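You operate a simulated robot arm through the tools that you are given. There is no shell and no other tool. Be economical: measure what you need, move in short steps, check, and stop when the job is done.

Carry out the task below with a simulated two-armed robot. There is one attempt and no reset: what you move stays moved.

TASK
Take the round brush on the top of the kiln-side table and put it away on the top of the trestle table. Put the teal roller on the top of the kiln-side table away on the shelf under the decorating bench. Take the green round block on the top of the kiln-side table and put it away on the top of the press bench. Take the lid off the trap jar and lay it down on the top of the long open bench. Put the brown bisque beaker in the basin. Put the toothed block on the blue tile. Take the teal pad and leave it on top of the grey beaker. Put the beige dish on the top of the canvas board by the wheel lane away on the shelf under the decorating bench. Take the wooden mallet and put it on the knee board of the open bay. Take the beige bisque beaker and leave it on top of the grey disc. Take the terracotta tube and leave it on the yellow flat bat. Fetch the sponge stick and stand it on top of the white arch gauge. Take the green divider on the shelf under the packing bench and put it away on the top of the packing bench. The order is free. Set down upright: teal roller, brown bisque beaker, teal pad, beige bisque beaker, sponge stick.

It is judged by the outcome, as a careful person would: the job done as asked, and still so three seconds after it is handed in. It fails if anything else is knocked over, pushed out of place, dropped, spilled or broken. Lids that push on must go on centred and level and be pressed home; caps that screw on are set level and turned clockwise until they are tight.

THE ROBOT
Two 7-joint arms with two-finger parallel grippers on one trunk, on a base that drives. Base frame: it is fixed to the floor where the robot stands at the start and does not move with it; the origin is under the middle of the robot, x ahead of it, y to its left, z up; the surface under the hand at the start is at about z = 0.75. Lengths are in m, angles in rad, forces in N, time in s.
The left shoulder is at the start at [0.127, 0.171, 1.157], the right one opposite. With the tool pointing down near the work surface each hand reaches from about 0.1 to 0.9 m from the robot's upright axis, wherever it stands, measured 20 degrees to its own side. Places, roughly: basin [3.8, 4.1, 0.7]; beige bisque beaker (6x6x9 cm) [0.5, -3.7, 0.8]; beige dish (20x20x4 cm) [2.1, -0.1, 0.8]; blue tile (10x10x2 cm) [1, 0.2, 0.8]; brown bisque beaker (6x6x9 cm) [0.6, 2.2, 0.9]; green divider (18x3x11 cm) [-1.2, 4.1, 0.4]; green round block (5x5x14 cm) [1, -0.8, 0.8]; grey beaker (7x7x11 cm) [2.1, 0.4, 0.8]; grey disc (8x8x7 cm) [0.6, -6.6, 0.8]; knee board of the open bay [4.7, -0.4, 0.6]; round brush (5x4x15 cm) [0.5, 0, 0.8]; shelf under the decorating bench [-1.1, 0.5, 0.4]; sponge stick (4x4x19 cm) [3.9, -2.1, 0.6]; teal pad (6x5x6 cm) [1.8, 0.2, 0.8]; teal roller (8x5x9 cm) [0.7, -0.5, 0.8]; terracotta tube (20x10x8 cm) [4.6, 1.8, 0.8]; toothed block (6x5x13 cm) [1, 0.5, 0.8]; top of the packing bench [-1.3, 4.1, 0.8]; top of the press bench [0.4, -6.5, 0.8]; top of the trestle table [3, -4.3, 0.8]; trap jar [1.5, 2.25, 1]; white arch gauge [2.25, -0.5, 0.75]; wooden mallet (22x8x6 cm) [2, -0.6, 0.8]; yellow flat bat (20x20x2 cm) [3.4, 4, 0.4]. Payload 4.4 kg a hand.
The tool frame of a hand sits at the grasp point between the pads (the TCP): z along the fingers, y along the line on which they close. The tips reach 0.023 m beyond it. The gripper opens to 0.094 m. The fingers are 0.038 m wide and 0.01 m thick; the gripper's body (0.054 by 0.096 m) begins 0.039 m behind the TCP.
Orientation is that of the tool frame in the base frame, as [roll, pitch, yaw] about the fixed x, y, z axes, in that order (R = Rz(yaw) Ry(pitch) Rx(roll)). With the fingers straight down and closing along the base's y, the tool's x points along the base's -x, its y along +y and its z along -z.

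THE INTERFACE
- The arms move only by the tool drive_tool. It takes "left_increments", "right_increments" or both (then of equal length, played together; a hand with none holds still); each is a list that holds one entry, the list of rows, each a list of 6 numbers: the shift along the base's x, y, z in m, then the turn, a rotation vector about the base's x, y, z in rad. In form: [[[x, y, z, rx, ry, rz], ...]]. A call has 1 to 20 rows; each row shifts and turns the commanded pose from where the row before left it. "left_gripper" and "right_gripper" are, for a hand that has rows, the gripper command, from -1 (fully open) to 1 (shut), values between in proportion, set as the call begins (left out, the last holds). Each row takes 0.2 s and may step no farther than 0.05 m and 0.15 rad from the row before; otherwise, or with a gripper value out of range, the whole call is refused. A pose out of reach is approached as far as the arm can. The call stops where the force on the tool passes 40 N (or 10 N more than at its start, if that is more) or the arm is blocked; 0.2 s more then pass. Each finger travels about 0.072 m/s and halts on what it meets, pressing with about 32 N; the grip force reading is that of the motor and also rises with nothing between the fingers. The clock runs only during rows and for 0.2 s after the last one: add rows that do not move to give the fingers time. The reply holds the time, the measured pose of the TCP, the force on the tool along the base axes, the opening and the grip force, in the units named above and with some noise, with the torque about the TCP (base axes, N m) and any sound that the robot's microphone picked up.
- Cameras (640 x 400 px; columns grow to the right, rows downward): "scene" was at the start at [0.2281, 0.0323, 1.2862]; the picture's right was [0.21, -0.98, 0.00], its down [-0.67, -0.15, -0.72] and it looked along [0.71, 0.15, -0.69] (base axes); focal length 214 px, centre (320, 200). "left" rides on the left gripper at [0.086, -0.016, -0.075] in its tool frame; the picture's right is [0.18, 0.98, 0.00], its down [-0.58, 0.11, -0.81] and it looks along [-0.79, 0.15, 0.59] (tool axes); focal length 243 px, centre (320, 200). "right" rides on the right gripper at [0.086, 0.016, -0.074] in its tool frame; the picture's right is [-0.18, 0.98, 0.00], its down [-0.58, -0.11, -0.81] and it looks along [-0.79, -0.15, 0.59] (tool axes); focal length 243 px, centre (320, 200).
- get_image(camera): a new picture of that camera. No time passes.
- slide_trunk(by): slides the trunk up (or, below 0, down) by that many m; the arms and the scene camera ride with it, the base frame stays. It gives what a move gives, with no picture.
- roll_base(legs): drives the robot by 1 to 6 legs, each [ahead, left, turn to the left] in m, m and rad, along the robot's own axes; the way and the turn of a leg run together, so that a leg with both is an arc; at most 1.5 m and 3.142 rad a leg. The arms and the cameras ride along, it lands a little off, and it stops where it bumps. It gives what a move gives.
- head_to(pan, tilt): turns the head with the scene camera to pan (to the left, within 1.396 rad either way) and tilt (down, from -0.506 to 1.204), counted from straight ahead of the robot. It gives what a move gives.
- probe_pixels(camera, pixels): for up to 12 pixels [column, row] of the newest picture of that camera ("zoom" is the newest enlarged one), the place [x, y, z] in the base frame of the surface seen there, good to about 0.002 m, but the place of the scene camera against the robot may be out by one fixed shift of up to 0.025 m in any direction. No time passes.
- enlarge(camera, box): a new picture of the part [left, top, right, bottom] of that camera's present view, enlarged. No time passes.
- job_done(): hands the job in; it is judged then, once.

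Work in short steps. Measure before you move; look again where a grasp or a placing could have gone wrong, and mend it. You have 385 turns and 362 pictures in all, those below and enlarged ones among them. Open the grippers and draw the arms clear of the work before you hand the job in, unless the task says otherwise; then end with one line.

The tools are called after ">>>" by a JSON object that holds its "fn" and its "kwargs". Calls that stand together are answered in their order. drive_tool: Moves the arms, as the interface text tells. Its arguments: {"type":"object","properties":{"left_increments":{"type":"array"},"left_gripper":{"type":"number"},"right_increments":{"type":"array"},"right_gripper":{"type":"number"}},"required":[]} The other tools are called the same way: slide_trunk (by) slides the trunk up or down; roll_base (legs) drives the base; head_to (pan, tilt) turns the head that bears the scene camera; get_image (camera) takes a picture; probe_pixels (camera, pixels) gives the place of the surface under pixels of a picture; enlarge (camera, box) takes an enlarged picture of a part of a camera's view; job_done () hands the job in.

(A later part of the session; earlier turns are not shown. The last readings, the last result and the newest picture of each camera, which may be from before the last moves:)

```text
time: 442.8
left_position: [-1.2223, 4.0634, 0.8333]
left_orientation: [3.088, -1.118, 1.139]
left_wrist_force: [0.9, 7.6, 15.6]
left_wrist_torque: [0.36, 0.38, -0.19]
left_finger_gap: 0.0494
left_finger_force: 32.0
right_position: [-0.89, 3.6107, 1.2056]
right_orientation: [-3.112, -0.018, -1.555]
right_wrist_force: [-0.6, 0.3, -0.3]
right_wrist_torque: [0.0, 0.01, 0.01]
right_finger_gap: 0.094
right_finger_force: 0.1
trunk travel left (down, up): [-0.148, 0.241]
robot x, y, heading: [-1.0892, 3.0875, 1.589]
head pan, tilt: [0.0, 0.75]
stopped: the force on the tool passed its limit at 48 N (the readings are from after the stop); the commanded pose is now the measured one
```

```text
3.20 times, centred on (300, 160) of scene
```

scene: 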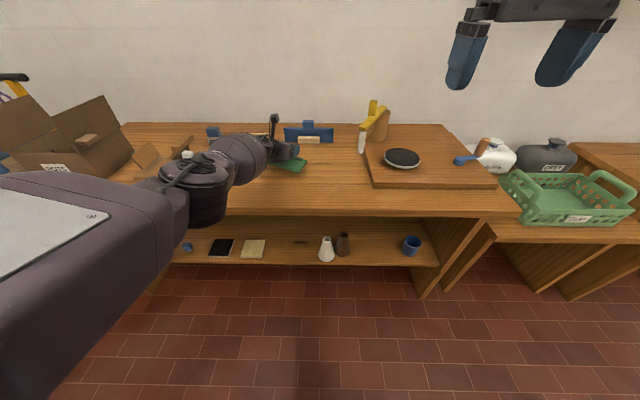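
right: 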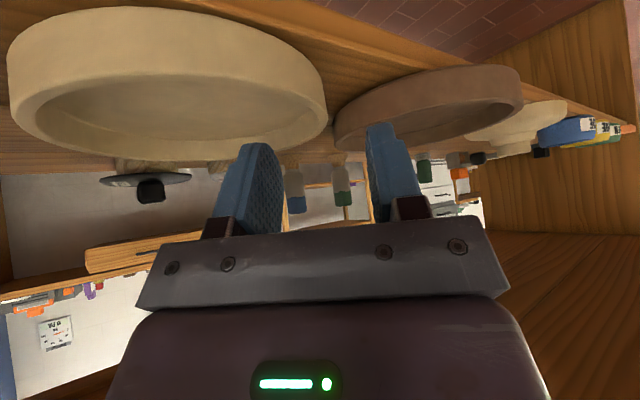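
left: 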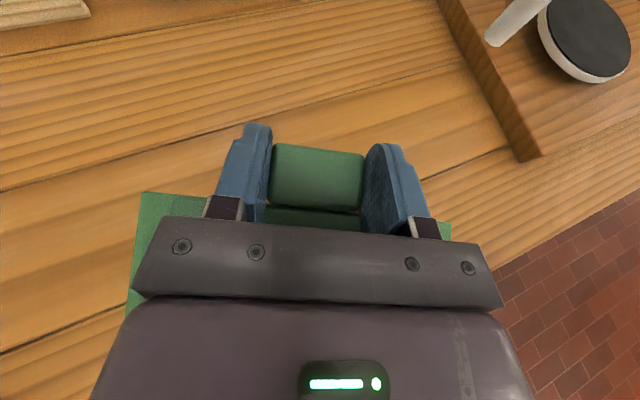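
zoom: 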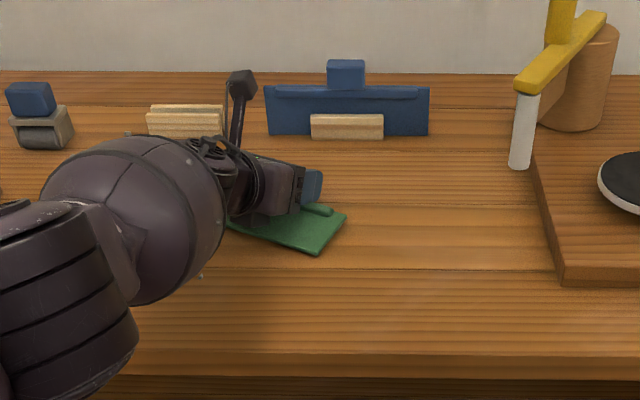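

The divider is on the bench top. I open and lift off.

>>> {"fn": "drive_tool", "kwargs": {"left_increments": [[[0, 0, 0, 0, 0, 0], [0, 0, 0, 0, 0, 0], [0, 0, 0, 0, 0, 0], [0, 0, 0.02, 0, 0, 0], [0, 0, 0.04, 0, 0, 0], [0, 0, 0.04, 0, 0, 0], [0, -0.04, 0.02, 0, 0, 0], [0, -0.045, 0, 0, 0, 0], [0, -0.045, 0, 0, 0, 0]]], "left_gripper": -1}}

>>> {"fn": "get_image", "kwargs": {"camera": "scene"}}

```text
time: 444.8
left_position: [-1.2139, 4.0828, 0.8969]
left_orientation: [3.033, -1.058, 1.171]
left_wrist_force: [-0.2, 0.6, -0.5]
left_wrist_torque: [0.02, -0.02, -0.01]
left_finger_gap: 0.0939
left_finger_force: 0.1
left hand out of reach, approached as far as the arm can: row 4, 5, 6, 7, 8, 9
right_position: [-0.8906, 3.6136, 1.2027]
right_orientation: [-3.107, -0.019, -1.554]
right_wrist_force: [-0.6, 0.6, 0.4]
right_wrist_torque: [-0.02, -0.05, 0.02]
right_finger_gap: 0.0941
right_finger_force: 0.1
trunk travel left (down, up): [-0.148, 0.241]
robot x, y, heading: [-1.0906, 3.0866, 1.592]
head pan, tilt: [0.0, 0.75]
```

```text
155 pictures are left
```

scene: 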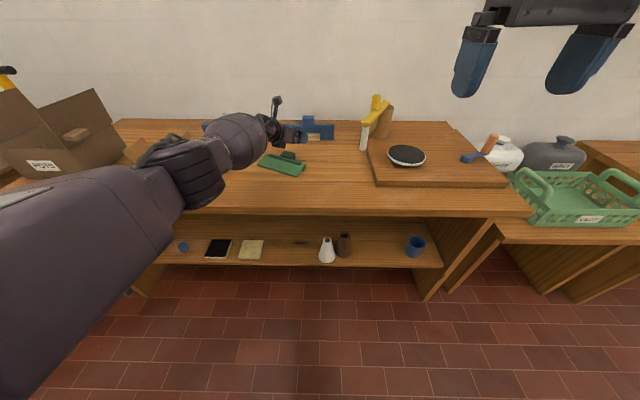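

The divider is done. Now I restore the white bottle: back the hand off, then lower in front of the shelf again with the camera-up pose.

>>> {"fn": "slide_trunk", "kwargs": {"by": 0.05}}

>>> {"fn": "roll_base", "kwargs": {"legs": [[-0.12, 0, 0]]}}

>>> {"fn": "drive_tool", "kwargs": {"left_increments": [[[0, -0.04, 0.02, 0, 0, 0], [0, -0.045, 0.01, 0, 0, 0], [0, -0.045, 0.01, 0, 0, 0], [0, -0.045, 0, 0, 0, 0], [0, -0.045, 0, 0, 0, 0], [0, -0.03, 0, 0, 0, 0], [0, 0, 0, 0, 0, 0]]], "left_gripper": -0.3}}

```text
time: 445.7
left_position: [-1.2158, 4.046, 0.965]
left_orientation: [3.08, -1.102, 1.148]
left_wrist_force: [0.8, 0.1, -1.2]
left_wrist_torque: [0.03, 0.03, 0.04]
left_finger_gap: 0.0938
left_finger_force: 0.0
right_position: [-0.8871, 3.6173, 1.2491]
right_orientation: [-3.111, -0.026, -1.557]
right_wrist_force: [0.6, 0.0, -1.1]
right_wrist_torque: [-0.11, 0.05, -0.01]
right_finger_gap: 0.0942
right_finger_force: 0.0
trunk travel left (down, up): [-0.198, 0.191]
robot x, y, heading: [-1.0939, 3.0916, 1.586]
head pan, tilt: [0.0, 0.75]
```

```text
time: 446.9
left_position: [-1.2151, 3.9239, 0.9718]
left_orientation: [3.082, -1.11, 1.147]
left_wrist_force: [0.5, -0.3, 0.2]
left_wrist_torque: [0.02, 0.06, 0.01]
left_finger_gap: 0.094
left_finger_force: 0.1
right_position: [-0.8882, 3.4911, 1.255]
right_orientation: [-3.11, -0.017, -1.557]
right_wrist_force: [-0.2, 0.0, 0.4]
right_wrist_torque: [-0.01, 0.01, -0.02]
right_finger_gap: 0.0939
right_finger_force: 0.1
trunk travel left (down, up): [-0.198, 0.191]
robot x, y, heading: [-1.089, 2.9689, 1.586]
head pan, tilt: [0.0, 0.75]
```

```text
time: 448.5
left_position: [-1.2149, 3.6749, 1.0094]
left_orientation: [3.082, -1.109, 1.146]
left_wrist_force: [-0.1, -0.2, -0.4]
left_wrist_torque: [-0.01, 0.01, 0.0]
left_finger_gap: 0.061
left_finger_force: 0.0
left hand out of reach, approached as far as the arm can: row 1
right_position: [-0.8868, 3.4925, 1.2545]
right_orientation: [-3.109, -0.017, -1.557]
right_wrist_force: [0.6, 0.2, 0.4]
right_wrist_torque: [-0.01, -0.01, 0.02]
right_finger_gap: 0.0938
right_finger_force: 0.1
trunk travel left (down, up): [-0.198, 0.191]
robot x, y, heading: [-1.0885, 2.9679, 1.588]
head pan, tilt: [0.0, 0.75]
```

I lower the trunk fully and then the hand to z≈0.50 in front of the bottles.

>>> {"fn": "slide_trunk", "kwargs": {"by": -0.185}}

>>> {"fn": "drive_tool", "kwargs": {"left_increments": [[[0, 0, -0.045, 0, 0, 0], [0, 0, -0.045, 0, 0, 0], [0, 0, -0.045, 0, 0, 0], [0, 0, -0.045, 0, 0, 0], [0, 0.01, -0.045, 0, 0, 0], [0, 0.015, -0.045, 0, 0, 0], [0, 0.02, -0.04, 0, 0, 0], [0, 0, 0, 0, 0, 0]]]}}

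>>> {"fn": "get_image", "kwargs": {"camera": "left"}}

>>> {"fn": "get_image", "kwargs": {"camera": "scene"}}

```text
time: 450.6
left_position: [-1.2154, 3.6735, 0.8284]
left_orientation: [3.083, -1.112, 1.144]
left_wrist_force: [0.0, 0.1, 0.6]
left_wrist_torque: [0.0, 0.02, 0.01]
left_finger_gap: 0.061
left_finger_force: 0.0
right_position: [-0.8881, 3.4908, 1.0701]
right_orientation: [-3.109, -0.016, -1.556]
right_wrist_force: [-0.4, -0.6, -0.2]
right_wrist_torque: [0.01, 0.03, -0.01]
right_finger_gap: 0.0939
right_finger_force: 0.1
trunk travel left (down, up): [-0.013, 0.376]
robot x, y, heading: [-1.0861, 2.9645, 1.59]
head pan, tilt: [0.0, 0.75]
```

```text
time: 452.4
left_position: [-1.2188, 3.7187, 0.5176]
left_orientation: [3.086, -1.112, 1.146]
left_wrist_force: [-0.2, 0.2, 0.9]
left_wrist_torque: [-0.01, 0.02, 0.02]
left_finger_gap: 0.0611
left_finger_force: 0.1
right_position: [-0.8902, 3.492, 1.0709]
right_orientation: [-3.108, -0.017, -1.558]
right_wrist_force: [0.3, -0.2, 0.5]
right_wrist_torque: [0.0, -0.02, -0.03]
right_finger_gap: 0.0941
right_finger_force: 0.1
trunk travel left (down, up): [-0.013, 0.376]
robot x, y, heading: [-1.0873, 2.97, 1.589]
head pan, tilt: [0.0, 0.75]
```

```text
154 pictures are left
```

left: 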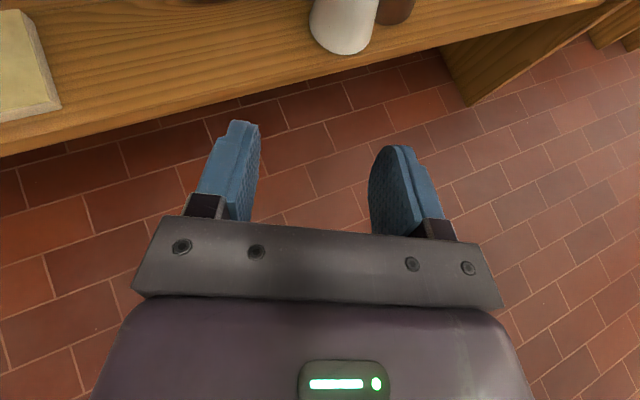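

```text
153 pictures are left
```

scene: 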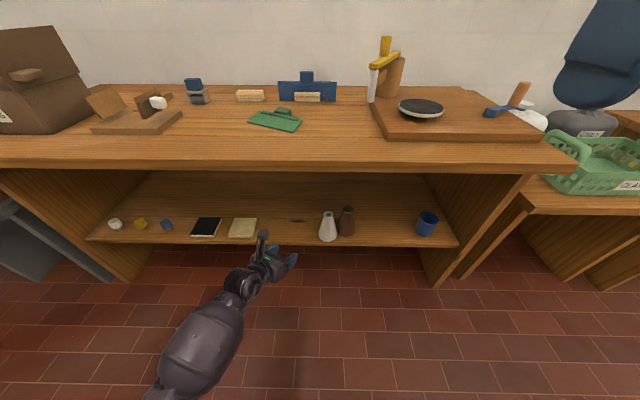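

I probe both bottles and their bases from the scene view for the current and original spots.

>>> {"fn": "probe_pixels", "kwargs": {"camera": "scene", "pixels": [[328, 215], [328, 235], [320, 237], [336, 237], [347, 212], [347, 230], [340, 231], [354, 231], [427, 225], [243, 228]]}}

>>> {"fn": "probe_pixels", "kwargs": {"camera": "left", "pixels": [[312, 25], [340, 50], [372, 30], [345, 10], [400, 15], [330, 45]]}}

```text
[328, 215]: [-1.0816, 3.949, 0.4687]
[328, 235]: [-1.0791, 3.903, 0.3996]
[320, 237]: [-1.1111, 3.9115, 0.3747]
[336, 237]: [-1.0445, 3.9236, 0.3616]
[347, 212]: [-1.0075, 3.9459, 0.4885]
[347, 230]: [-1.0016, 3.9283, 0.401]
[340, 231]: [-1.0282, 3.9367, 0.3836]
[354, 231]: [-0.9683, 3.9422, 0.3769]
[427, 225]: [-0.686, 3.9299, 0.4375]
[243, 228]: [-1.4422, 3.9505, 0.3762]
```

```text
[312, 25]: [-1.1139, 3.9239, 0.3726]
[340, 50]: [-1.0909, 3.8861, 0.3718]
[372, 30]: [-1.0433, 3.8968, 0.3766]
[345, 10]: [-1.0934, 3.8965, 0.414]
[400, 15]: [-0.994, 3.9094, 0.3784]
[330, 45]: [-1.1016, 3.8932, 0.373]
```

White bottle now at (-1.079,3.921) in arm frame; it belongs at about (-1.163,3.946). I approach its neck with the gripper part-open.

>>> {"fn": "drive_tool", "kwargs": {"left_increments": [[[0.025, 0.028, -0.013, 0, 0, 0], [0.025, 0.028, -0.013, 0, 0, 0], [0.025, 0.028, -0.013, 0, 0, 0], [0.024, 0.027, -0.013, 0, 0, 0], [0, 0, 0, 0, 0, 0]]]}}

>>> {"fn": "get_image", "kwargs": {"camera": "left"}}

```text
time: 453.6
left_position: [-1.1156, 3.8273, 0.461]
left_orientation: [3.084, -1.112, 1.146]
left_wrist_force: [-0.6, 0.5, 0.3]
left_wrist_torque: [0.02, -0.02, 0.02]
left_finger_gap: 0.0611
left_finger_force: 0.1
right_position: [-0.8881, 3.4918, 1.0694]
right_orientation: [-3.109, -0.017, -1.555]
right_wrist_force: [0.0, -1.0, -0.3]
right_wrist_torque: [-0.02, -0.02, -0.01]
right_finger_gap: 0.0939
right_finger_force: 0.1
trunk travel left (down, up): [-0.013, 0.376]
robot x, y, heading: [-1.0908, 2.9666, 1.586]
head pan, tilt: [0.0, 0.75]
```

```text
152 pictures are left
```

left: 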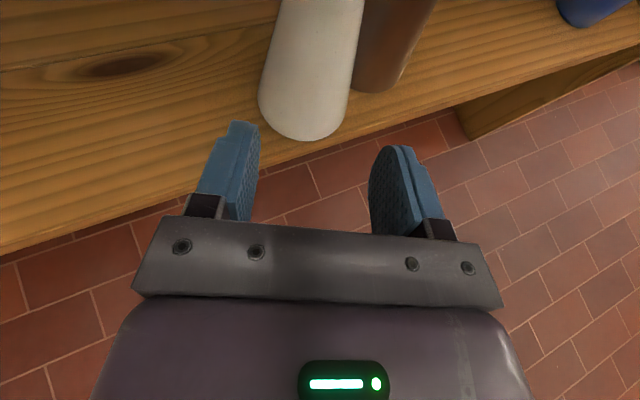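

Lined up. I advance to the neck and close gently.

>>> {"fn": "drive_tool", "kwargs": {"left_increments": [[[0.013, 0.03, 0, 0, 0, 0], [0.013, 0.03, -0.002, 0, 0, 0], [0.011, 0.028, 0, 0, 0, 0], [0, 0, 0, 0, 0, 0]]]}}

>>> {"fn": "get_image", "kwargs": {"camera": "left"}}

```text
time: 454.6
left_position: [-1.0878, 3.8807, 0.4583]
left_orientation: [3.079, -1.104, 1.153]
left_wrist_force: [-1.1, 0.0, -0.1]
left_wrist_torque: [0.0, -0.01, 0.02]
left_finger_gap: 0.0612
left_finger_force: 0.0
left hand out of reach, approached as far as the arm can: row 2, 3
right_position: [-0.8865, 3.4924, 1.0697]
right_orientation: [-3.111, -0.018, -1.556]
right_wrist_force: [-0.6, 0.5, 0.1]
right_wrist_torque: [0.0, -0.02, 0.0]
right_finger_gap: 0.0941
right_finger_force: 0.0
trunk travel left (down, up): [-0.013, 0.376]
robot x, y, heading: [-1.0905, 2.9689, 1.589]
head pan, tilt: [0.0, 0.75]
```

```text
151 pictures are left
```

left: 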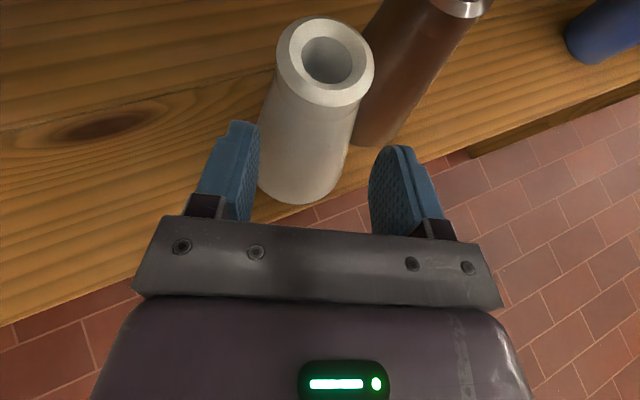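

I probe the bottle's mouth, then roll the base forward the needed few centimetres.

>>> {"fn": "probe_pixels", "kwargs": {"camera": "left", "pixels": [[282, 55], [372, 70], [325, 20], [315, 103], [300, 130], [262, 160], [348, 150]]}}

>>> {"fn": "roll_base", "kwargs": {"legs": [[0.045, 0, 0]]}}

>>> {"fn": "get_image", "kwargs": {"camera": "left"}}

```text
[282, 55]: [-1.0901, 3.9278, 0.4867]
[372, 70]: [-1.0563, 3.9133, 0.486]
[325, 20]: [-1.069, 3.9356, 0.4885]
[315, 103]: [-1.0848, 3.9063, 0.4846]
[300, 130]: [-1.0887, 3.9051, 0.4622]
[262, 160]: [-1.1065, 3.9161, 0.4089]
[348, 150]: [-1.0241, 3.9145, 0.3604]
```

```text
time: 455.5
left_position: [-1.0897, 3.9253, 0.4585]
left_orientation: [3.077, -1.104, 1.154]
left_wrist_force: [0.1, 0.5, -0.6]
left_wrist_torque: [-0.01, -0.06, 0.03]
left_finger_gap: 0.061
left_finger_force: 0.0
right_position: [-0.8896, 3.5375, 1.0694]
right_orientation: [-3.112, -0.019, -1.555]
right_wrist_force: [-0.1, 0.3, -1.4]
right_wrist_torque: [-0.03, -0.01, 0.0]
right_finger_gap: 0.094
right_finger_force: 0.1
trunk travel left (down, up): [-0.013, 0.376]
robot x, y, heading: [-1.0877, 3.0114, 1.587]
head pan, tilt: [0.0, 0.75]
```

```text
150 pictures are left
```

left: 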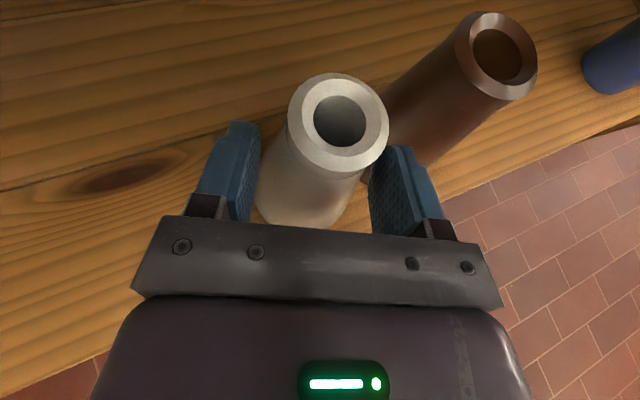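

I shift 14 mm right to centre on the neck, then close.

>>> {"fn": "drive_tool", "kwargs": {"left_increments": [[[0.007, -0.003, 0, 0, 0, 0], [0.007, -0.003, 0, 0, 0, 0], [0, 0, 0, 0, 0, 0]]]}}

>>> {"fn": "drive_tool", "kwargs": {"left_increments": [[[0, 0, 0, 0, 0, 0], [0, 0, 0, 0, 0, 0], [0, 0, 0, 0, 0, 0], [0, 0, 0.004, 0, 0, 0], [0, 0, 0, 0, 0, 0]]], "left_gripper": 1}}

>>> {"fn": "get_image", "kwargs": {"camera": "left"}}

```text
time: 456.3
left_position: [-1.0756, 3.9189, 0.4587]
left_orientation: [3.078, -1.105, 1.152]
left_wrist_force: [-2.2, 1.1, 0.4]
left_wrist_torque: [-0.04, 0.05, 0.07]
left_finger_gap: 0.0618
left_finger_force: 0.9
right_position: [-0.8894, 3.5361, 1.0699]
right_orientation: [-3.11, -0.017, -1.554]
right_wrist_force: [-0.2, -0.6, 0.5]
right_wrist_torque: [-0.03, -0.01, 0.01]
right_finger_gap: 0.0941
right_finger_force: 0.0
trunk travel left (down, up): [-0.013, 0.376]
robot x, y, heading: [-1.0901, 3.0149, 1.587]
head pan, tilt: [0.0, 0.75]
```

```text
time: 457.5
left_position: [-1.0743, 3.9185, 0.4629]
left_orientation: [3.081, -1.103, 1.153]
left_wrist_force: [-1.5, -1.6, 0.3]
left_wrist_torque: [-0.14, 0.13, -0.04]
left_finger_gap: 0.0498
left_finger_force: 31.6
right_position: [-0.8879, 3.5367, 1.0699]
right_orientation: [-3.11, -0.016, -1.555]
right_wrist_force: [0.0, 0.4, 0.2]
right_wrist_torque: [-0.01, 0.02, 0.02]
right_finger_gap: 0.0942
right_finger_force: 0.1
trunk travel left (down, up): [-0.013, 0.376]
robot x, y, heading: [-1.0889, 3.0194, 1.589]
head pan, tilt: [0.0, 0.75]
```

```text
149 pictures are left
```

left: 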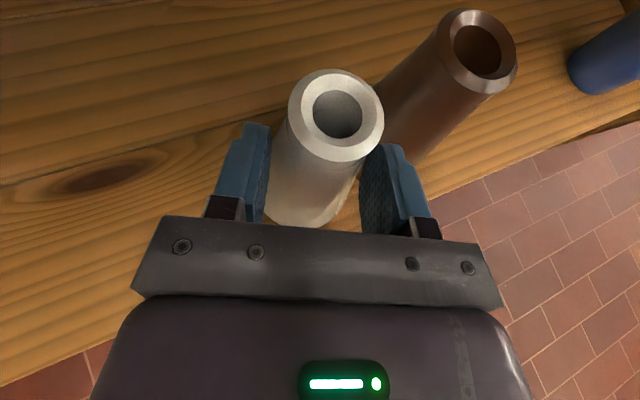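

Gripped. I carry it 8.6 cm left and 2.5 cm back, then set it down.

>>> {"fn": "drive_tool", "kwargs": {"left_increments": [[[0, 0, 0.006, 0, 0, 0], [-0.03, 0.008, 0, 0, 0, 0], [-0.03, 0.009, 0, 0, 0, 0], [-0.026, 0.008, 0, 0, 0, 0], [0, 0, 0, 0, 0, 0]]]}}

>>> {"fn": "drive_tool", "kwargs": {"left_increments": [[[0, 0, -0.005, 0, 0, 0], [0, 0, -0.004, 0, 0, 0], [0, 0, -0.003, 0, 0, 0], [0, 0, 0, 0, 0, 0]]]}}

>>> {"fn": "get_image", "kwargs": {"camera": "left"}}

```text
time: 458.7
left_position: [-1.1621, 3.9435, 0.4692]
left_orientation: [3.08, -1.102, 1.148]
left_wrist_force: [-0.3, 0.0, -0.8]
left_wrist_torque: [0.0, 0.0, -0.03]
left_finger_gap: 0.0
left_finger_force: 32.2
right_position: [-0.8886, 3.5358, 1.0691]
right_orientation: [-3.109, -0.017, -1.555]
right_wrist_force: [0.4, -0.5, 0.0]
right_wrist_torque: [0.0, 0.01, -0.01]
right_finger_gap: 0.0938
right_finger_force: 0.1
trunk travel left (down, up): [-0.013, 0.376]
robot x, y, heading: [-1.09, 3.0131, 1.588]
head pan, tilt: [0.0, 0.75]
```

```text
time: 459.7
left_position: [-1.1613, 3.9433, 0.4572]
left_orientation: [3.078, -1.103, 1.152]
left_wrist_force: [-0.1, 1.1, 0.0]
left_wrist_torque: [0.03, -0.01, 0.0]
left_finger_gap: 0.0
left_finger_force: 31.9
right_position: [-0.8898, 3.5353, 1.0687]
right_orientation: [-3.11, -0.017, -1.556]
right_wrist_force: [0.2, -0.4, -0.7]
right_wrist_torque: [-0.03, -0.01, -0.01]
right_finger_gap: 0.0941
right_finger_force: 0.1
trunk travel left (down, up): [-0.013, 0.376]
robot x, y, heading: [-1.0869, 3.0174, 1.587]
head pan, tilt: [0.0, 0.75]
```

```text
148 pictures are left
```

left: 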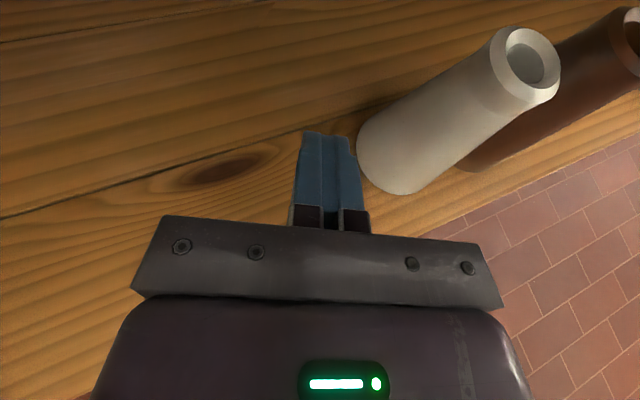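

The cone slipped out of the grip but stands. I'll cage it loosely and drag it along the shelf instead. I probe where it is.

>>> {"fn": "probe_pixels", "kwargs": {"camera": "left", "pixels": [[495, 70], [557, 75], [520, 30], [530, 103], [362, 150], [400, 192], [440, 170], [480, 165]]}}

>>> {"fn": "drive_tool", "kwargs": {"left_increments": [[[-0.015, -0.035, 0.01, 0, 0, 0], [-0.015, -0.035, 0, 0, 0, 0], [-0.005, -0.02, 0, 0, 0, 0], [0.04, 0, 0, 0, 0, 0], [0.04, 0, -0.005, 0, 0, 0], [0, 0, 0, 0, 0, 0]]], "left_gripper": -0.25}}

>>> {"fn": "get_image", "kwargs": {"camera": "left"}}

```text
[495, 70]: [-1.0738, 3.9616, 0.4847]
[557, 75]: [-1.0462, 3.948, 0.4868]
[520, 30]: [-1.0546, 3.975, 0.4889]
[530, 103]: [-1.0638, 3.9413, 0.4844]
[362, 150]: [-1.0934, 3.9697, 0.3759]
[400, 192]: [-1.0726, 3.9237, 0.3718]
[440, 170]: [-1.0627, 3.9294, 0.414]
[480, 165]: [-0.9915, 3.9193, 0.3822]
```

```text
time: 461.1
left_position: [-1.0882, 3.9196, 0.4771]
left_orientation: [3.08, -1.103, 1.151]
left_wrist_force: [-0.7, 0.6, -0.1]
left_wrist_torque: [-0.02, -0.03, -0.02]
left_finger_gap: 0.0588
left_finger_force: 0.1
left hand out of reach, approached as far as the arm can: row 1, 2
right_position: [-0.8904, 3.5369, 1.0685]
right_orientation: [-3.112, -0.017, -1.554]
right_wrist_force: [0.8, -0.2, -1.0]
right_wrist_torque: [0.05, 0.0, 0.02]
right_finger_gap: 0.094
right_finger_force: 0.0
trunk travel left (down, up): [-0.013, 0.376]
robot x, y, heading: [-1.0894, 3.014, 1.587]
head pan, tilt: [0.0, 0.75]
```

```text
147 pictures are left
```

left: 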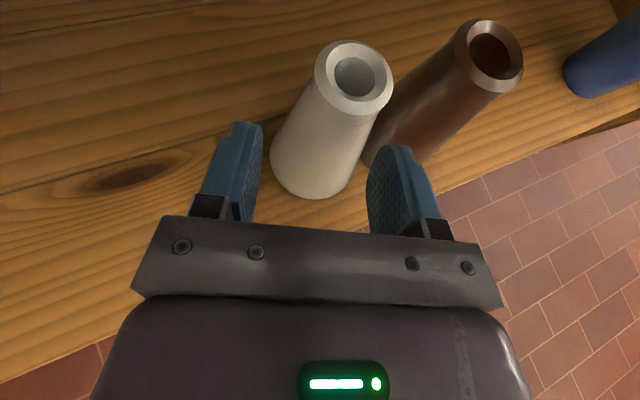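

The bottle is at (-1.060,3.957). I ease the fingers around its neck (right finger between the bottles) at z≈0.47.

>>> {"fn": "drive_tool", "kwargs": {"left_increments": [[[0.012, 0.008, -0.003, 0, 0, 0], [0.009, 0.012, -0.003, 0, 0, 0], [0.006, 0.012, 0, 0, 0, 0], [0, 0, 0, 0, 0, 0]]]}}

>>> {"fn": "get_image", "kwargs": {"camera": "left"}}

```text
time: 462.1
left_position: [-1.0743, 3.9443, 0.4823]
left_orientation: [3.107, -1.107, 1.137]
left_wrist_force: [1.6, -0.8, -0.1]
left_wrist_torque: [-0.02, -0.02, 0.0]
left_finger_gap: 0.0591
left_finger_force: 0.6
left hand out of reach, approached as far as the arm can: row 2, 3
right_position: [-0.8884, 3.5367, 1.0703]
right_orientation: [-3.11, -0.017, -1.558]
right_wrist_force: [-0.8, 1.2, -0.8]
right_wrist_torque: [-0.05, 0.0, 0.0]
right_finger_gap: 0.094
right_finger_force: 0.2
trunk travel left (down, up): [-0.013, 0.376]
robot x, y, heading: [-1.0886, 3.0154, 1.593]
head pan, tilt: [0.0, 0.75]
```

```text
146 pictures are left
```

left: 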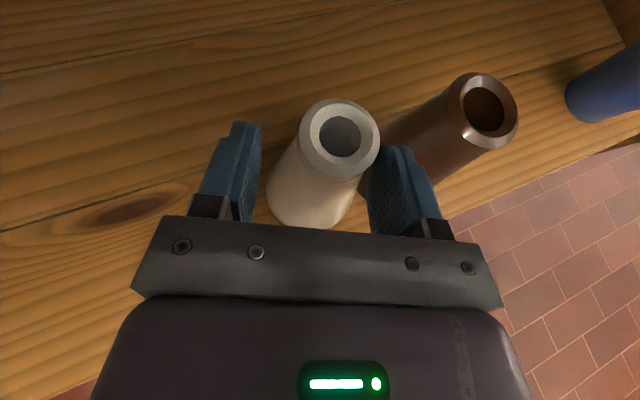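

Now I close on the neck and, without lifting, drag it left along the shelf.

>>> {"fn": "drive_tool", "kwargs": {"left_increments": [[[0.003, 0.0, -0.008, 0, 0, 0], [0.003, 0, -0.006, 0, 0, 0], [0, 0, 0, 0, 0, 0]]]}}

>>> {"fn": "drive_tool", "kwargs": {"left_increments": [[[0, 0, 0, 0, 0, 0], [0, 0, 0, 0, 0, 0], [0, 0, 0, 0, 0, 0], [-0.012, -0.001, -0.001, 0, 0, 0], [-0.014, -0.001, 0, 0, 0, 0], [-0.015, -0.002, 0, 0, 0, 0], [-0.015, -0.002, 0, 0, 0, 0], [-0.015, -0.002, 0, 0, 0, 0], [-0.015, -0.002, 0, 0, 0, 0], [-0.012, -0.001, 0, 0, 0, 0], [0, 0, 0, 0, 0, 0]]], "left_gripper": 1}}

>>> {"fn": "get_image", "kwargs": {"camera": "left"}}

```text
time: 462.9
left_position: [-1.0544, 3.9391, 0.4777]
left_orientation: [3.079, -1.103, 1.153]
left_wrist_force: [-1.9, -0.1, 0.7]
left_wrist_torque: [0.05, 0.06, 0.06]
left_finger_gap: 0.0592
left_finger_force: 1.4
left hand out of reach, approached as far as the arm can: row 1, 2
right_position: [-0.8879, 3.5368, 1.0699]
right_orientation: [-3.108, -0.018, -1.554]
right_wrist_force: [0.4, -0.4, 0.2]
right_wrist_torque: [0.0, -0.02, 0.0]
right_finger_gap: 0.094
right_finger_force: 0.0
trunk travel left (down, up): [-0.013, 0.376]
robot x, y, heading: [-1.0883, 3.0135, 1.591]
head pan, tilt: [0.0, 0.75]
```

```text
time: 465.3
left_position: [-1.1492, 3.9307, 0.4787]
left_orientation: [3.077, -1.102, 1.154]
left_wrist_force: [0.0, 0.3, -2.9]
left_wrist_torque: [-0.06, 0.05, 0.0]
left_finger_gap: 0.039
left_finger_force: 33.0
left hand out of reach, approached as far as the arm can: row 4
right_position: [-0.8887, 3.5365, 1.0687]
right_orientation: [-3.111, -0.018, -1.557]
right_wrist_force: [-0.3, 0.0, -0.1]
right_wrist_torque: [-0.04, -0.02, -0.01]
right_finger_gap: 0.0936
right_finger_force: 0.0
trunk travel left (down, up): [-0.013, 0.376]
robot x, y, heading: [-1.0879, 3.0139, 1.592]
head pan, tilt: [0.0, 0.75]
```

```text
145 pictures are left
```

left: 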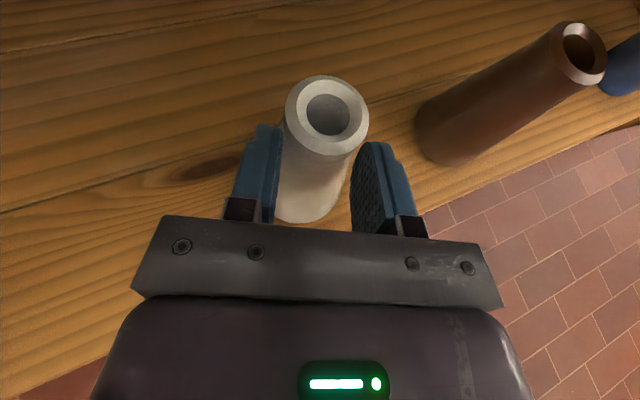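

It moved along. I probe both bottles.

>>> {"fn": "probe_pixels", "kwargs": {"camera": "left", "pixels": [[286, 120], [367, 115], [326, 78], [318, 152], [300, 218], [420, 125], [455, 162], [480, 140], [555, 60], [604, 60], [585, 25]]}}

```text
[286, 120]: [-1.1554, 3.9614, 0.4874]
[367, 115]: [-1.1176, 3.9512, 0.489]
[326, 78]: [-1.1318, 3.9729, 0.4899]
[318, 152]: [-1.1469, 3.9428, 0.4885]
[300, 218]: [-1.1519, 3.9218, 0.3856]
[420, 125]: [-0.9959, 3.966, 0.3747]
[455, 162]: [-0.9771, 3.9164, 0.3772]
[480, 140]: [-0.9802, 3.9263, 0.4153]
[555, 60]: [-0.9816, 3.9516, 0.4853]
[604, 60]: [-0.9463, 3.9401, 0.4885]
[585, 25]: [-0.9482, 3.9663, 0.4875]
```

White is at (-1.138,3.957), needing 2.6 cm more; the brown one got nudged to (-0.963,3.95) from about (-1.005,3.945). I finish the white one first.

>>> {"fn": "drive_tool", "kwargs": {"left_increments": [[[-0.013, -0.005, 0, 0, 0, 0], [-0.013, -0.005, 0, 0, 0, 0], [0, 0, 0, 0, 0, 0]]]}}

>>> {"fn": "drive_tool", "kwargs": {"left_increments": [[[0, 0, 0, 0, 0, 0], [0, 0, 0, 0, 0, 0], [0, 0, 0, 0, 0, 0]]], "left_gripper": -0.3}}

>>> {"fn": "get_image", "kwargs": {"camera": "left"}}

>>> {"fn": "probe_pixels", "kwargs": {"camera": "left", "pixels": [[286, 120], [367, 115], [326, 78], [318, 152]]}}

```text
time: 466.1
left_position: [-1.1749, 3.9205, 0.4792]
left_orientation: [3.076, -1.103, 1.154]
left_wrist_force: [-0.2, 0.3, -3.3]
left_wrist_torque: [-0.09, 0.03, -0.02]
left_finger_gap: 0.0393
left_finger_force: 32.1
right_position: [-0.8884, 3.5368, 1.0697]
right_orientation: [-3.11, -0.017, -1.554]
right_wrist_force: [-0.4, -0.3, -0.5]
right_wrist_torque: [0.03, -0.01, -0.03]
right_finger_gap: 0.094
right_finger_force: 0.1
trunk travel left (down, up): [-0.013, 0.376]
robot x, y, heading: [-1.0865, 3.0121, 1.584]
head pan, tilt: [0.0, 0.75]
```

```text
time: 466.9
left_position: [-1.1749, 3.9192, 0.4797]
left_orientation: [3.077, -1.101, 1.151]
left_wrist_force: [1.6, -1.1, 0.4]
left_wrist_torque: [0.01, -0.03, 0.02]
left_finger_gap: 0.061
left_finger_force: 0.0
right_position: [-0.8884, 3.5376, 1.0699]
right_orientation: [-3.109, -0.018, -1.556]
right_wrist_force: [-0.1, 0.2, -0.2]
right_wrist_torque: [0.02, 0.01, 0.0]
right_finger_gap: 0.0939
right_finger_force: 0.0
trunk travel left (down, up): [-0.013, 0.376]
robot x, y, heading: [-1.0887, 3.0153, 1.586]
head pan, tilt: [0.0, 0.75]
```

```text
144 pictures are left
```

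left: 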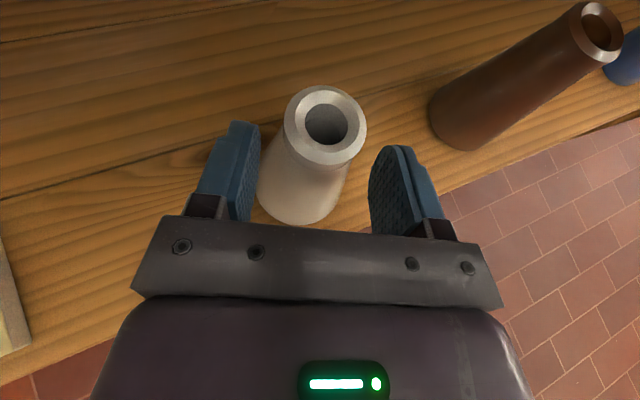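

```text
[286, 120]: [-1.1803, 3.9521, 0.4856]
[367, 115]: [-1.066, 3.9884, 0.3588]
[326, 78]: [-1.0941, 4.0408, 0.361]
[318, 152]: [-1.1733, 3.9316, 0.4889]
```

White is back at about (-1.163,3.948). I use base motions (rigid arm) to go to the brown bottle: back 0.1, right 0.205, and look.

>>> {"fn": "roll_base", "kwargs": {"legs": [[-0.11, 0, 0], [0, -0.205, 0]]}}

>>> {"fn": "get_image", "kwargs": {"camera": "left"}}

>>> {"fn": "get_image", "kwargs": {"camera": "scene"}}

```text
time: 470.1
left_position: [-0.9718, 3.8143, 0.4808]
left_orientation: [3.079, -1.102, 1.154]
left_wrist_force: [-0.3, 0.3, -0.7]
left_wrist_torque: [-0.03, -0.02, 0.0]
left_finger_gap: 0.0611
left_finger_force: 0.0
right_position: [-0.684, 3.4306, 1.0689]
right_orientation: [-3.112, -0.017, -1.557]
right_wrist_force: [0.6, 0.1, 0.1]
right_wrist_torque: [0.02, 0.02, -0.02]
right_finger_gap: 0.094
right_finger_force: 0.0
trunk travel left (down, up): [-0.013, 0.376]
robot x, y, heading: [-0.8841, 2.9044, 1.584]
head pan, tilt: [0.0, 0.75]
```

```text
143 pictures are left
```

left: 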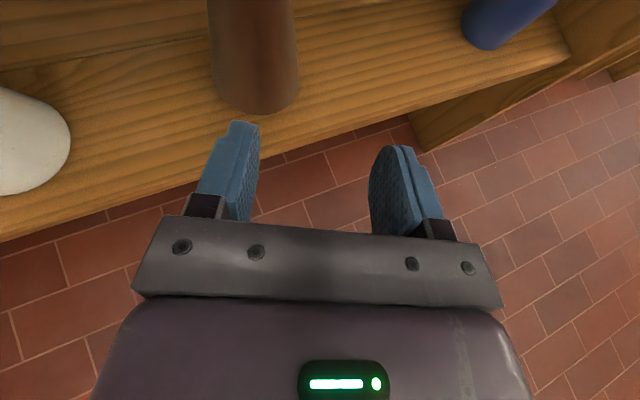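

```text
142 pictures are left
```

scene: 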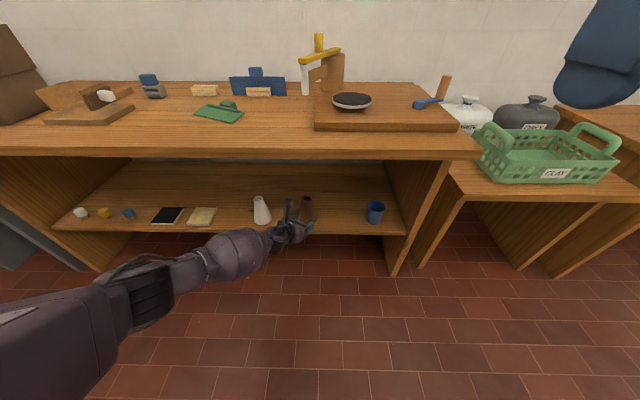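

I probe the brown bottle from here.

>>> {"fn": "probe_pixels", "kwargs": {"camera": "left", "pixels": [[214, 85], [297, 85], [255, 110], [255, 60], [255, 20], [215, 30], [294, 30], [60, 140]]}}

>>> {"fn": "probe_pixels", "kwargs": {"camera": "scene", "pixels": [[261, 215], [307, 205], [311, 220], [375, 212], [202, 215], [261, 200]]}}

```text
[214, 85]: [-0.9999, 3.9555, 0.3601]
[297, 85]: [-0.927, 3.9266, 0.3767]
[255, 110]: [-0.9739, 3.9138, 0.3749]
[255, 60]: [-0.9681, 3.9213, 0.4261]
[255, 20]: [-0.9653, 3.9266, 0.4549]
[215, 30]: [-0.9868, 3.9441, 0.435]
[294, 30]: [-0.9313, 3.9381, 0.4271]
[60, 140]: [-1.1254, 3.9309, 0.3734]
```

```text
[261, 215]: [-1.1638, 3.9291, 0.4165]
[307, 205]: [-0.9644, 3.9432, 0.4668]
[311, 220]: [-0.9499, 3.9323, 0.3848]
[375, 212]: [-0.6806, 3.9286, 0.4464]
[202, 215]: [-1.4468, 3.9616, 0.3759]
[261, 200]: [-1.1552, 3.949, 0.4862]
```

Brown is at (-0.96,3.95), to go back 4.2 cm left. I roll 0.1 m ahead so the open fingers straddle its neck.

>>> {"fn": "roll_base", "kwargs": {"legs": [[0.105, 0, 0]]}}

>>> {"fn": "get_image", "kwargs": {"camera": "left"}}

>>> {"fn": "probe_pixels", "kwargs": {"camera": "left", "pixels": [[300, 100], [330, 100], [320, 130], [340, 80], [310, 60]]}}

```text
time: 471.2
left_position: [-0.9727, 3.9215, 0.4795]
left_orientation: [3.078, -1.104, 1.155]
left_wrist_force: [0.5, 0.1, -1.1]
left_wrist_torque: [0.03, -0.02, -0.04]
left_finger_gap: 0.0608
left_finger_force: 0.1
right_position: [-0.6868, 3.5388, 1.0679]
right_orientation: [-3.108, -0.019, -1.555]
right_wrist_force: [-0.2, 0.2, -0.3]
right_wrist_torque: [0.02, -0.01, 0.01]
right_finger_gap: 0.0941
right_finger_force: 0.0
trunk travel left (down, up): [-0.013, 0.376]
robot x, y, heading: [-0.8904, 3.0117, 1.588]
head pan, tilt: [0.0, 0.75]
```

```text
141 pictures are left
```

left: 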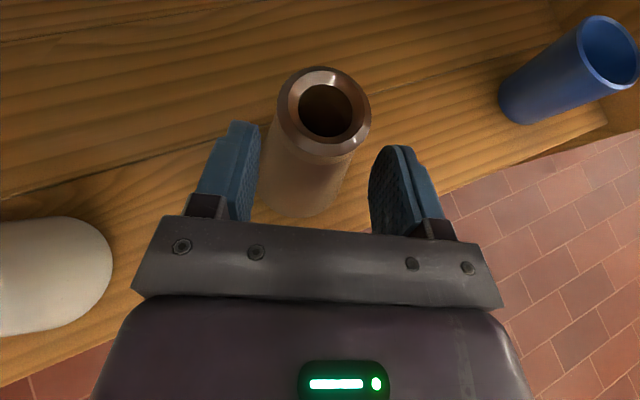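

```text
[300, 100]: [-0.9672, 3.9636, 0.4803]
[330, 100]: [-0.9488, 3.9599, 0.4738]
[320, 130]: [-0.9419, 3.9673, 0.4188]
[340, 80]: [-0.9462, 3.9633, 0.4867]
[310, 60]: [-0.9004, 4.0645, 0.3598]
```

Same picture as when I held the white one. I close and drag it 4.2 cm left.

>>> {"fn": "drive_tool", "kwargs": {"left_increments": [[[0, 0, 0, 0, 0, 0], [0, 0, 0, 0, 0, 0], [0, 0, 0, 0, 0, 0], [-0.014, 0, 0, 0, 0, 0], [-0.014, 0, 0, 0, 0, 0], [-0.013, 0, 0, 0, 0, 0], [0, 0, 0, 0, 0, 0]]], "left_gripper": 1}}

>>> {"fn": "drive_tool", "kwargs": {"left_increments": [[[0, 0, 0, 0, 0, 0], [0, 0, 0, 0, 0, 0], [0, 0, 0, 0, 0, 0]]], "left_gripper": -0.3}}

>>> {"fn": "roll_base", "kwargs": {"legs": [[-0.12, 0, 0]]}}

>>> {"fn": "get_image", "kwargs": {"camera": "left"}}

>>> {"fn": "get_image", "kwargs": {"camera": "scene"}}

```text
time: 472.8
left_position: [-1.0134, 3.9209, 0.479]
left_orientation: [3.078, -1.103, 1.152]
left_wrist_force: [0.1, 0.9, -0.6]
left_wrist_torque: [0.02, -0.01, 0.01]
left_finger_gap: 0.0
left_finger_force: 32.0
right_position: [-0.6858, 3.5369, 1.0695]
right_orientation: [-3.111, -0.018, -1.556]
right_wrist_force: [0.1, 0.0, 0.1]
right_wrist_torque: [-0.01, -0.03, 0.01]
right_finger_gap: 0.0939
right_finger_force: 0.0
trunk travel left (down, up): [-0.013, 0.376]
robot x, y, heading: [-0.8857, 3.0181, 1.587]
head pan, tilt: [0.0, 0.75]
```

```text
time: 473.6
left_position: [-1.0138, 3.9224, 0.4812]
left_orientation: [3.079, -1.103, 1.152]
left_wrist_force: [0.8, -0.2, 0.6]
left_wrist_torque: [0.0, 0.0, -0.02]
left_finger_gap: 0.0613
left_finger_force: 0.0
right_position: [-0.6863, 3.5367, 1.0697]
right_orientation: [-3.11, -0.017, -1.555]
right_wrist_force: [0.8, -0.6, 0.0]
right_wrist_torque: [0.0, 0.03, 0.01]
right_finger_gap: 0.0939
right_finger_force: 0.0
trunk travel left (down, up): [-0.013, 0.376]
robot x, y, heading: [-0.8866, 3.0141, 1.582]
head pan, tilt: [0.0, 0.75]
```

```text
time: 474.9
left_position: [-1.0119, 3.8034, 0.4813]
left_orientation: [3.079, -1.105, 1.151]
left_wrist_force: [0.3, 0.4, -0.5]
left_wrist_torque: [0.01, 0.01, 0.0]
left_finger_gap: 0.0609
left_finger_force: 0.0
right_position: [-0.6848, 3.4185, 1.0692]
right_orientation: [-3.109, -0.02, -1.555]
right_wrist_force: [-0.3, 0.5, 0.5]
right_wrist_torque: [0.01, 0.0, -0.02]
right_finger_gap: 0.0942
right_finger_force: 0.1
trunk travel left (down, up): [-0.013, 0.376]
robot x, y, heading: [-0.8855, 2.8958, 1.586]
head pan, tilt: [0.0, 0.75]
```

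```text
140 pictures are left
```

left: 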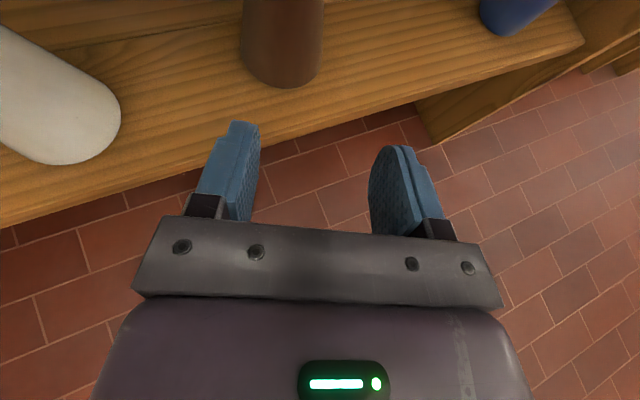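

```text
139 pictures are left
```

scene: 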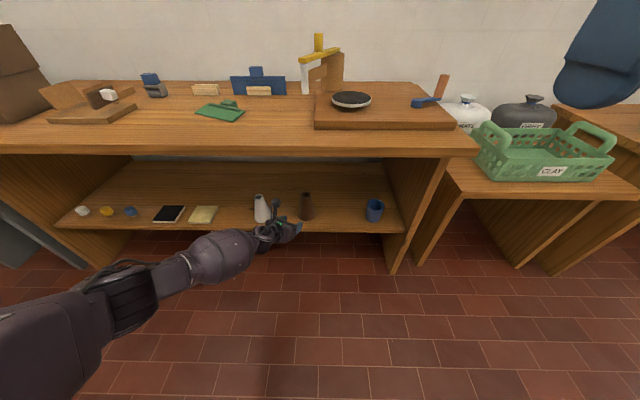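

It slipped again (gap 0). I probe where it stands now.

>>> {"fn": "probe_pixels", "kwargs": {"camera": "left", "pixels": [[244, 50], [321, 60], [285, 85], [118, 110]]}}

>>> {"fn": "probe_pixels", "kwargs": {"camera": "scene", "pixels": [[307, 215], [307, 198], [261, 215], [261, 198], [375, 210]]}}

```text
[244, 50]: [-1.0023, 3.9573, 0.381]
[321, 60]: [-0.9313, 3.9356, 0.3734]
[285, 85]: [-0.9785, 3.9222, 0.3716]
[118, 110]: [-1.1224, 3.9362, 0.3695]
```

```text
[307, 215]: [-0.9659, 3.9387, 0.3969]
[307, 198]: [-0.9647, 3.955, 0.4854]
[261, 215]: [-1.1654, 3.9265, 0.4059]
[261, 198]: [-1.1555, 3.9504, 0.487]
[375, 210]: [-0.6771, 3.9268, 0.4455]
```

Brown is at (-0.965,3.955). This time I go 15 mm deeper: strafe right 0.043, forward 0.135.

>>> {"fn": "roll_base", "kwargs": {"legs": [[0, -0.043, 0], [0.135, 0, 0]]}}

>>> {"fn": "get_image", "kwargs": {"camera": "left"}}

```text
time: 476.8
left_position: [-0.9676, 3.9408, 0.481]
left_orientation: [3.08, -1.104, 1.148]
left_wrist_force: [-1.8, -0.6, 1.1]
left_wrist_torque: [0.05, -0.01, 0.05]
left_finger_gap: 0.0615
left_finger_force: 0.0
right_position: [-0.6424, 3.5544, 1.0702]
right_orientation: [-3.11, -0.016, -1.558]
right_wrist_force: [0.6, -0.9, 0.5]
right_wrist_torque: [-0.01, -0.02, -0.01]
right_finger_gap: 0.0941
right_finger_force: 0.0
trunk travel left (down, up): [-0.013, 0.376]
robot x, y, heading: [-0.8441, 3.0321, 1.583]
head pan, tilt: [0.0, 0.75]
```

```text
138 pictures are left
```

left: 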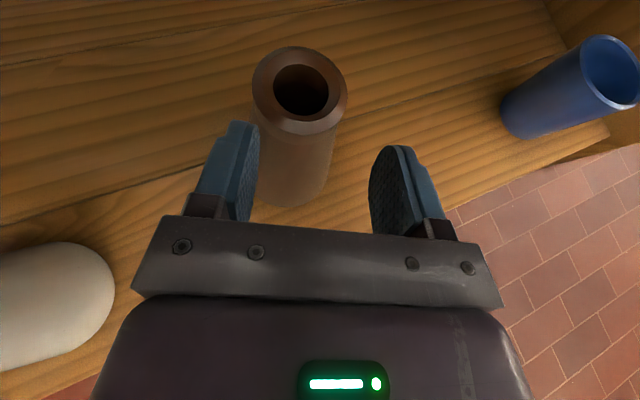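

I probe the mouth to see the offset.

>>> {"fn": "probe_pixels", "kwargs": {"camera": "left", "pixels": [[256, 95], [344, 85], [300, 50], [295, 132], [262, 150], [325, 160]]}}

```text
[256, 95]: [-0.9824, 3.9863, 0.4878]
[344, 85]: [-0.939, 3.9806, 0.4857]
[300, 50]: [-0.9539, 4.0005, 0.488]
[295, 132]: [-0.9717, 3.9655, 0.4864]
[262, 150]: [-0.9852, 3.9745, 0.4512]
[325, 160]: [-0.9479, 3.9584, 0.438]
```

The left finger had pushed it 3 cm back. I shift left 13 mm, then slide diagonally forward so it enters between the fingers.

>>> {"fn": "roll_base", "kwargs": {"legs": [[-0.02, 0.013, 0], [0.055, -0.008, 0]]}}

>>> {"fn": "get_image", "kwargs": {"camera": "left"}}

>>> {"fn": "probe_pixels", "kwargs": {"camera": "left", "pixels": [[290, 110], [340, 110], [320, 75], [315, 150]]}}

```text
time: 478.2
left_position: [-0.9759, 3.9744, 0.4794]
left_orientation: [3.079, -1.102, 1.149]
left_wrist_force: [0.3, 0.2, -0.5]
left_wrist_torque: [0.03, 0.01, -0.02]
left_finger_gap: 0.0614
left_finger_force: 0.1
right_position: [-0.6468, 3.5903, 1.0683]
right_orientation: [-3.111, -0.017, -1.557]
right_wrist_force: [-0.5, 0.9, 0.0]
right_wrist_torque: [-0.02, -0.01, -0.02]
right_finger_gap: 0.0939
right_finger_force: 0.1
trunk travel left (down, up): [-0.013, 0.376]
robot x, y, heading: [-0.8504, 3.0687, 1.591]
head pan, tilt: [0.0, 0.75]
```

```text
137 pictures are left
```

left: 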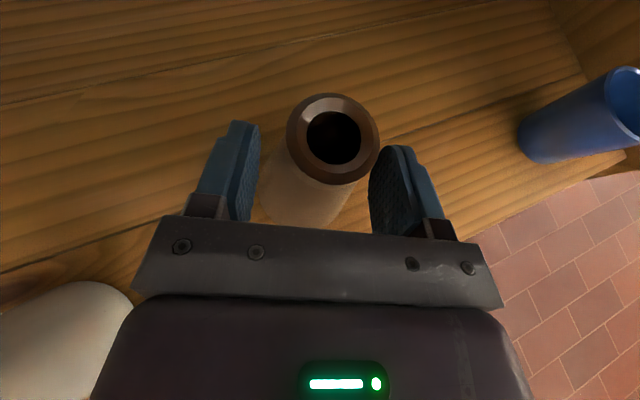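

```text
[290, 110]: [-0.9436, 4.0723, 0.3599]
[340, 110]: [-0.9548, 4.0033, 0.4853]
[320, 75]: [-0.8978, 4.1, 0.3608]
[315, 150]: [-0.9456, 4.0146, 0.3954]
```

Now it's properly between the fingers. I close, then drag it with the base: 4.5 cm back toward me and 4.3 cm left.

>>> {"fn": "drive_tool", "kwargs": {"left_increments": [[[0, 0, 0, 0, 0, 0], [0, 0, 0, 0, 0, 0], [0, 0, 0, 0, 0, 0], [0, 0, 0, 0, 0, 0]]], "left_gripper": 1}}

>>> {"fn": "roll_base", "kwargs": {"legs": [[-0.044, 0.043, 0]]}}

>>> {"fn": "get_image", "kwargs": {"camera": "left"}}

>>> {"fn": "probe_pixels", "kwargs": {"camera": "left", "pixels": [[292, 130], [375, 135], [332, 98], [330, 180], [85, 330]]}}

```text
time: 479.2
left_position: [-0.9756, 3.9746, 0.4804]
left_orientation: [3.078, -1.105, 1.149]
left_wrist_force: [0.3, -2.5, 1.2]
left_wrist_torque: [-0.03, 0.0, -0.04]
left_finger_gap: 0.0487
left_finger_force: 32.3
right_position: [-0.6482, 3.5896, 1.0698]
right_orientation: [-3.11, -0.016, -1.556]
right_wrist_force: [0.3, 0.1, -0.1]
right_wrist_torque: [-0.01, 0.02, 0.01]
right_finger_gap: 0.0941
right_finger_force: 0.0
trunk travel left (down, up): [-0.013, 0.376]
robot x, y, heading: [-0.8479, 3.0668, 1.588]
head pan, tilt: [0.0, 0.75]
```

```text
time: 480.2
left_position: [-1.0176, 3.9299, 0.4823]
left_orientation: [3.082, -1.105, 1.15]
left_wrist_force: [-3.1, -0.8, 8.9]
left_wrist_torque: [-0.12, 0.62, 0.06]
left_finger_gap: 0.0465
left_finger_force: 31.9
right_position: [-0.6895, 3.5446, 1.0704]
right_orientation: [-3.11, -0.015, -1.555]
right_wrist_force: [0.4, 0.2, -0.4]
right_wrist_torque: [0.02, 0.03, -0.02]
right_finger_gap: 0.0939
right_finger_force: 0.0
trunk travel left (down, up): [-0.013, 0.376]
robot x, y, heading: [-0.891, 3.0209, 1.59]
head pan, tilt: [0.0, 0.75]
```

```text
136 pictures are left
```

left: 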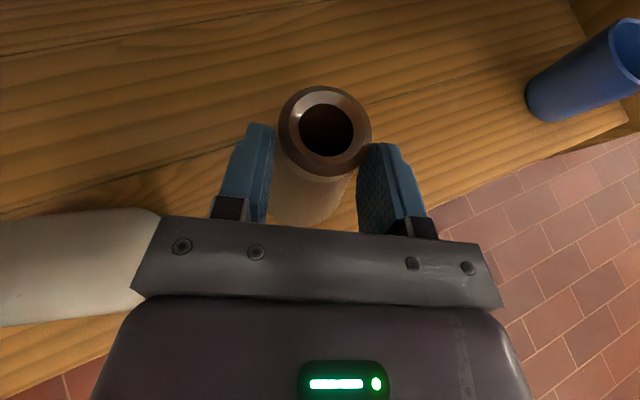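

```text
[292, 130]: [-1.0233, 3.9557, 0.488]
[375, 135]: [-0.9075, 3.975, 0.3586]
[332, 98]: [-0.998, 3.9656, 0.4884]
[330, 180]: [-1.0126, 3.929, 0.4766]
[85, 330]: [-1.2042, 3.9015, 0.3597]
```

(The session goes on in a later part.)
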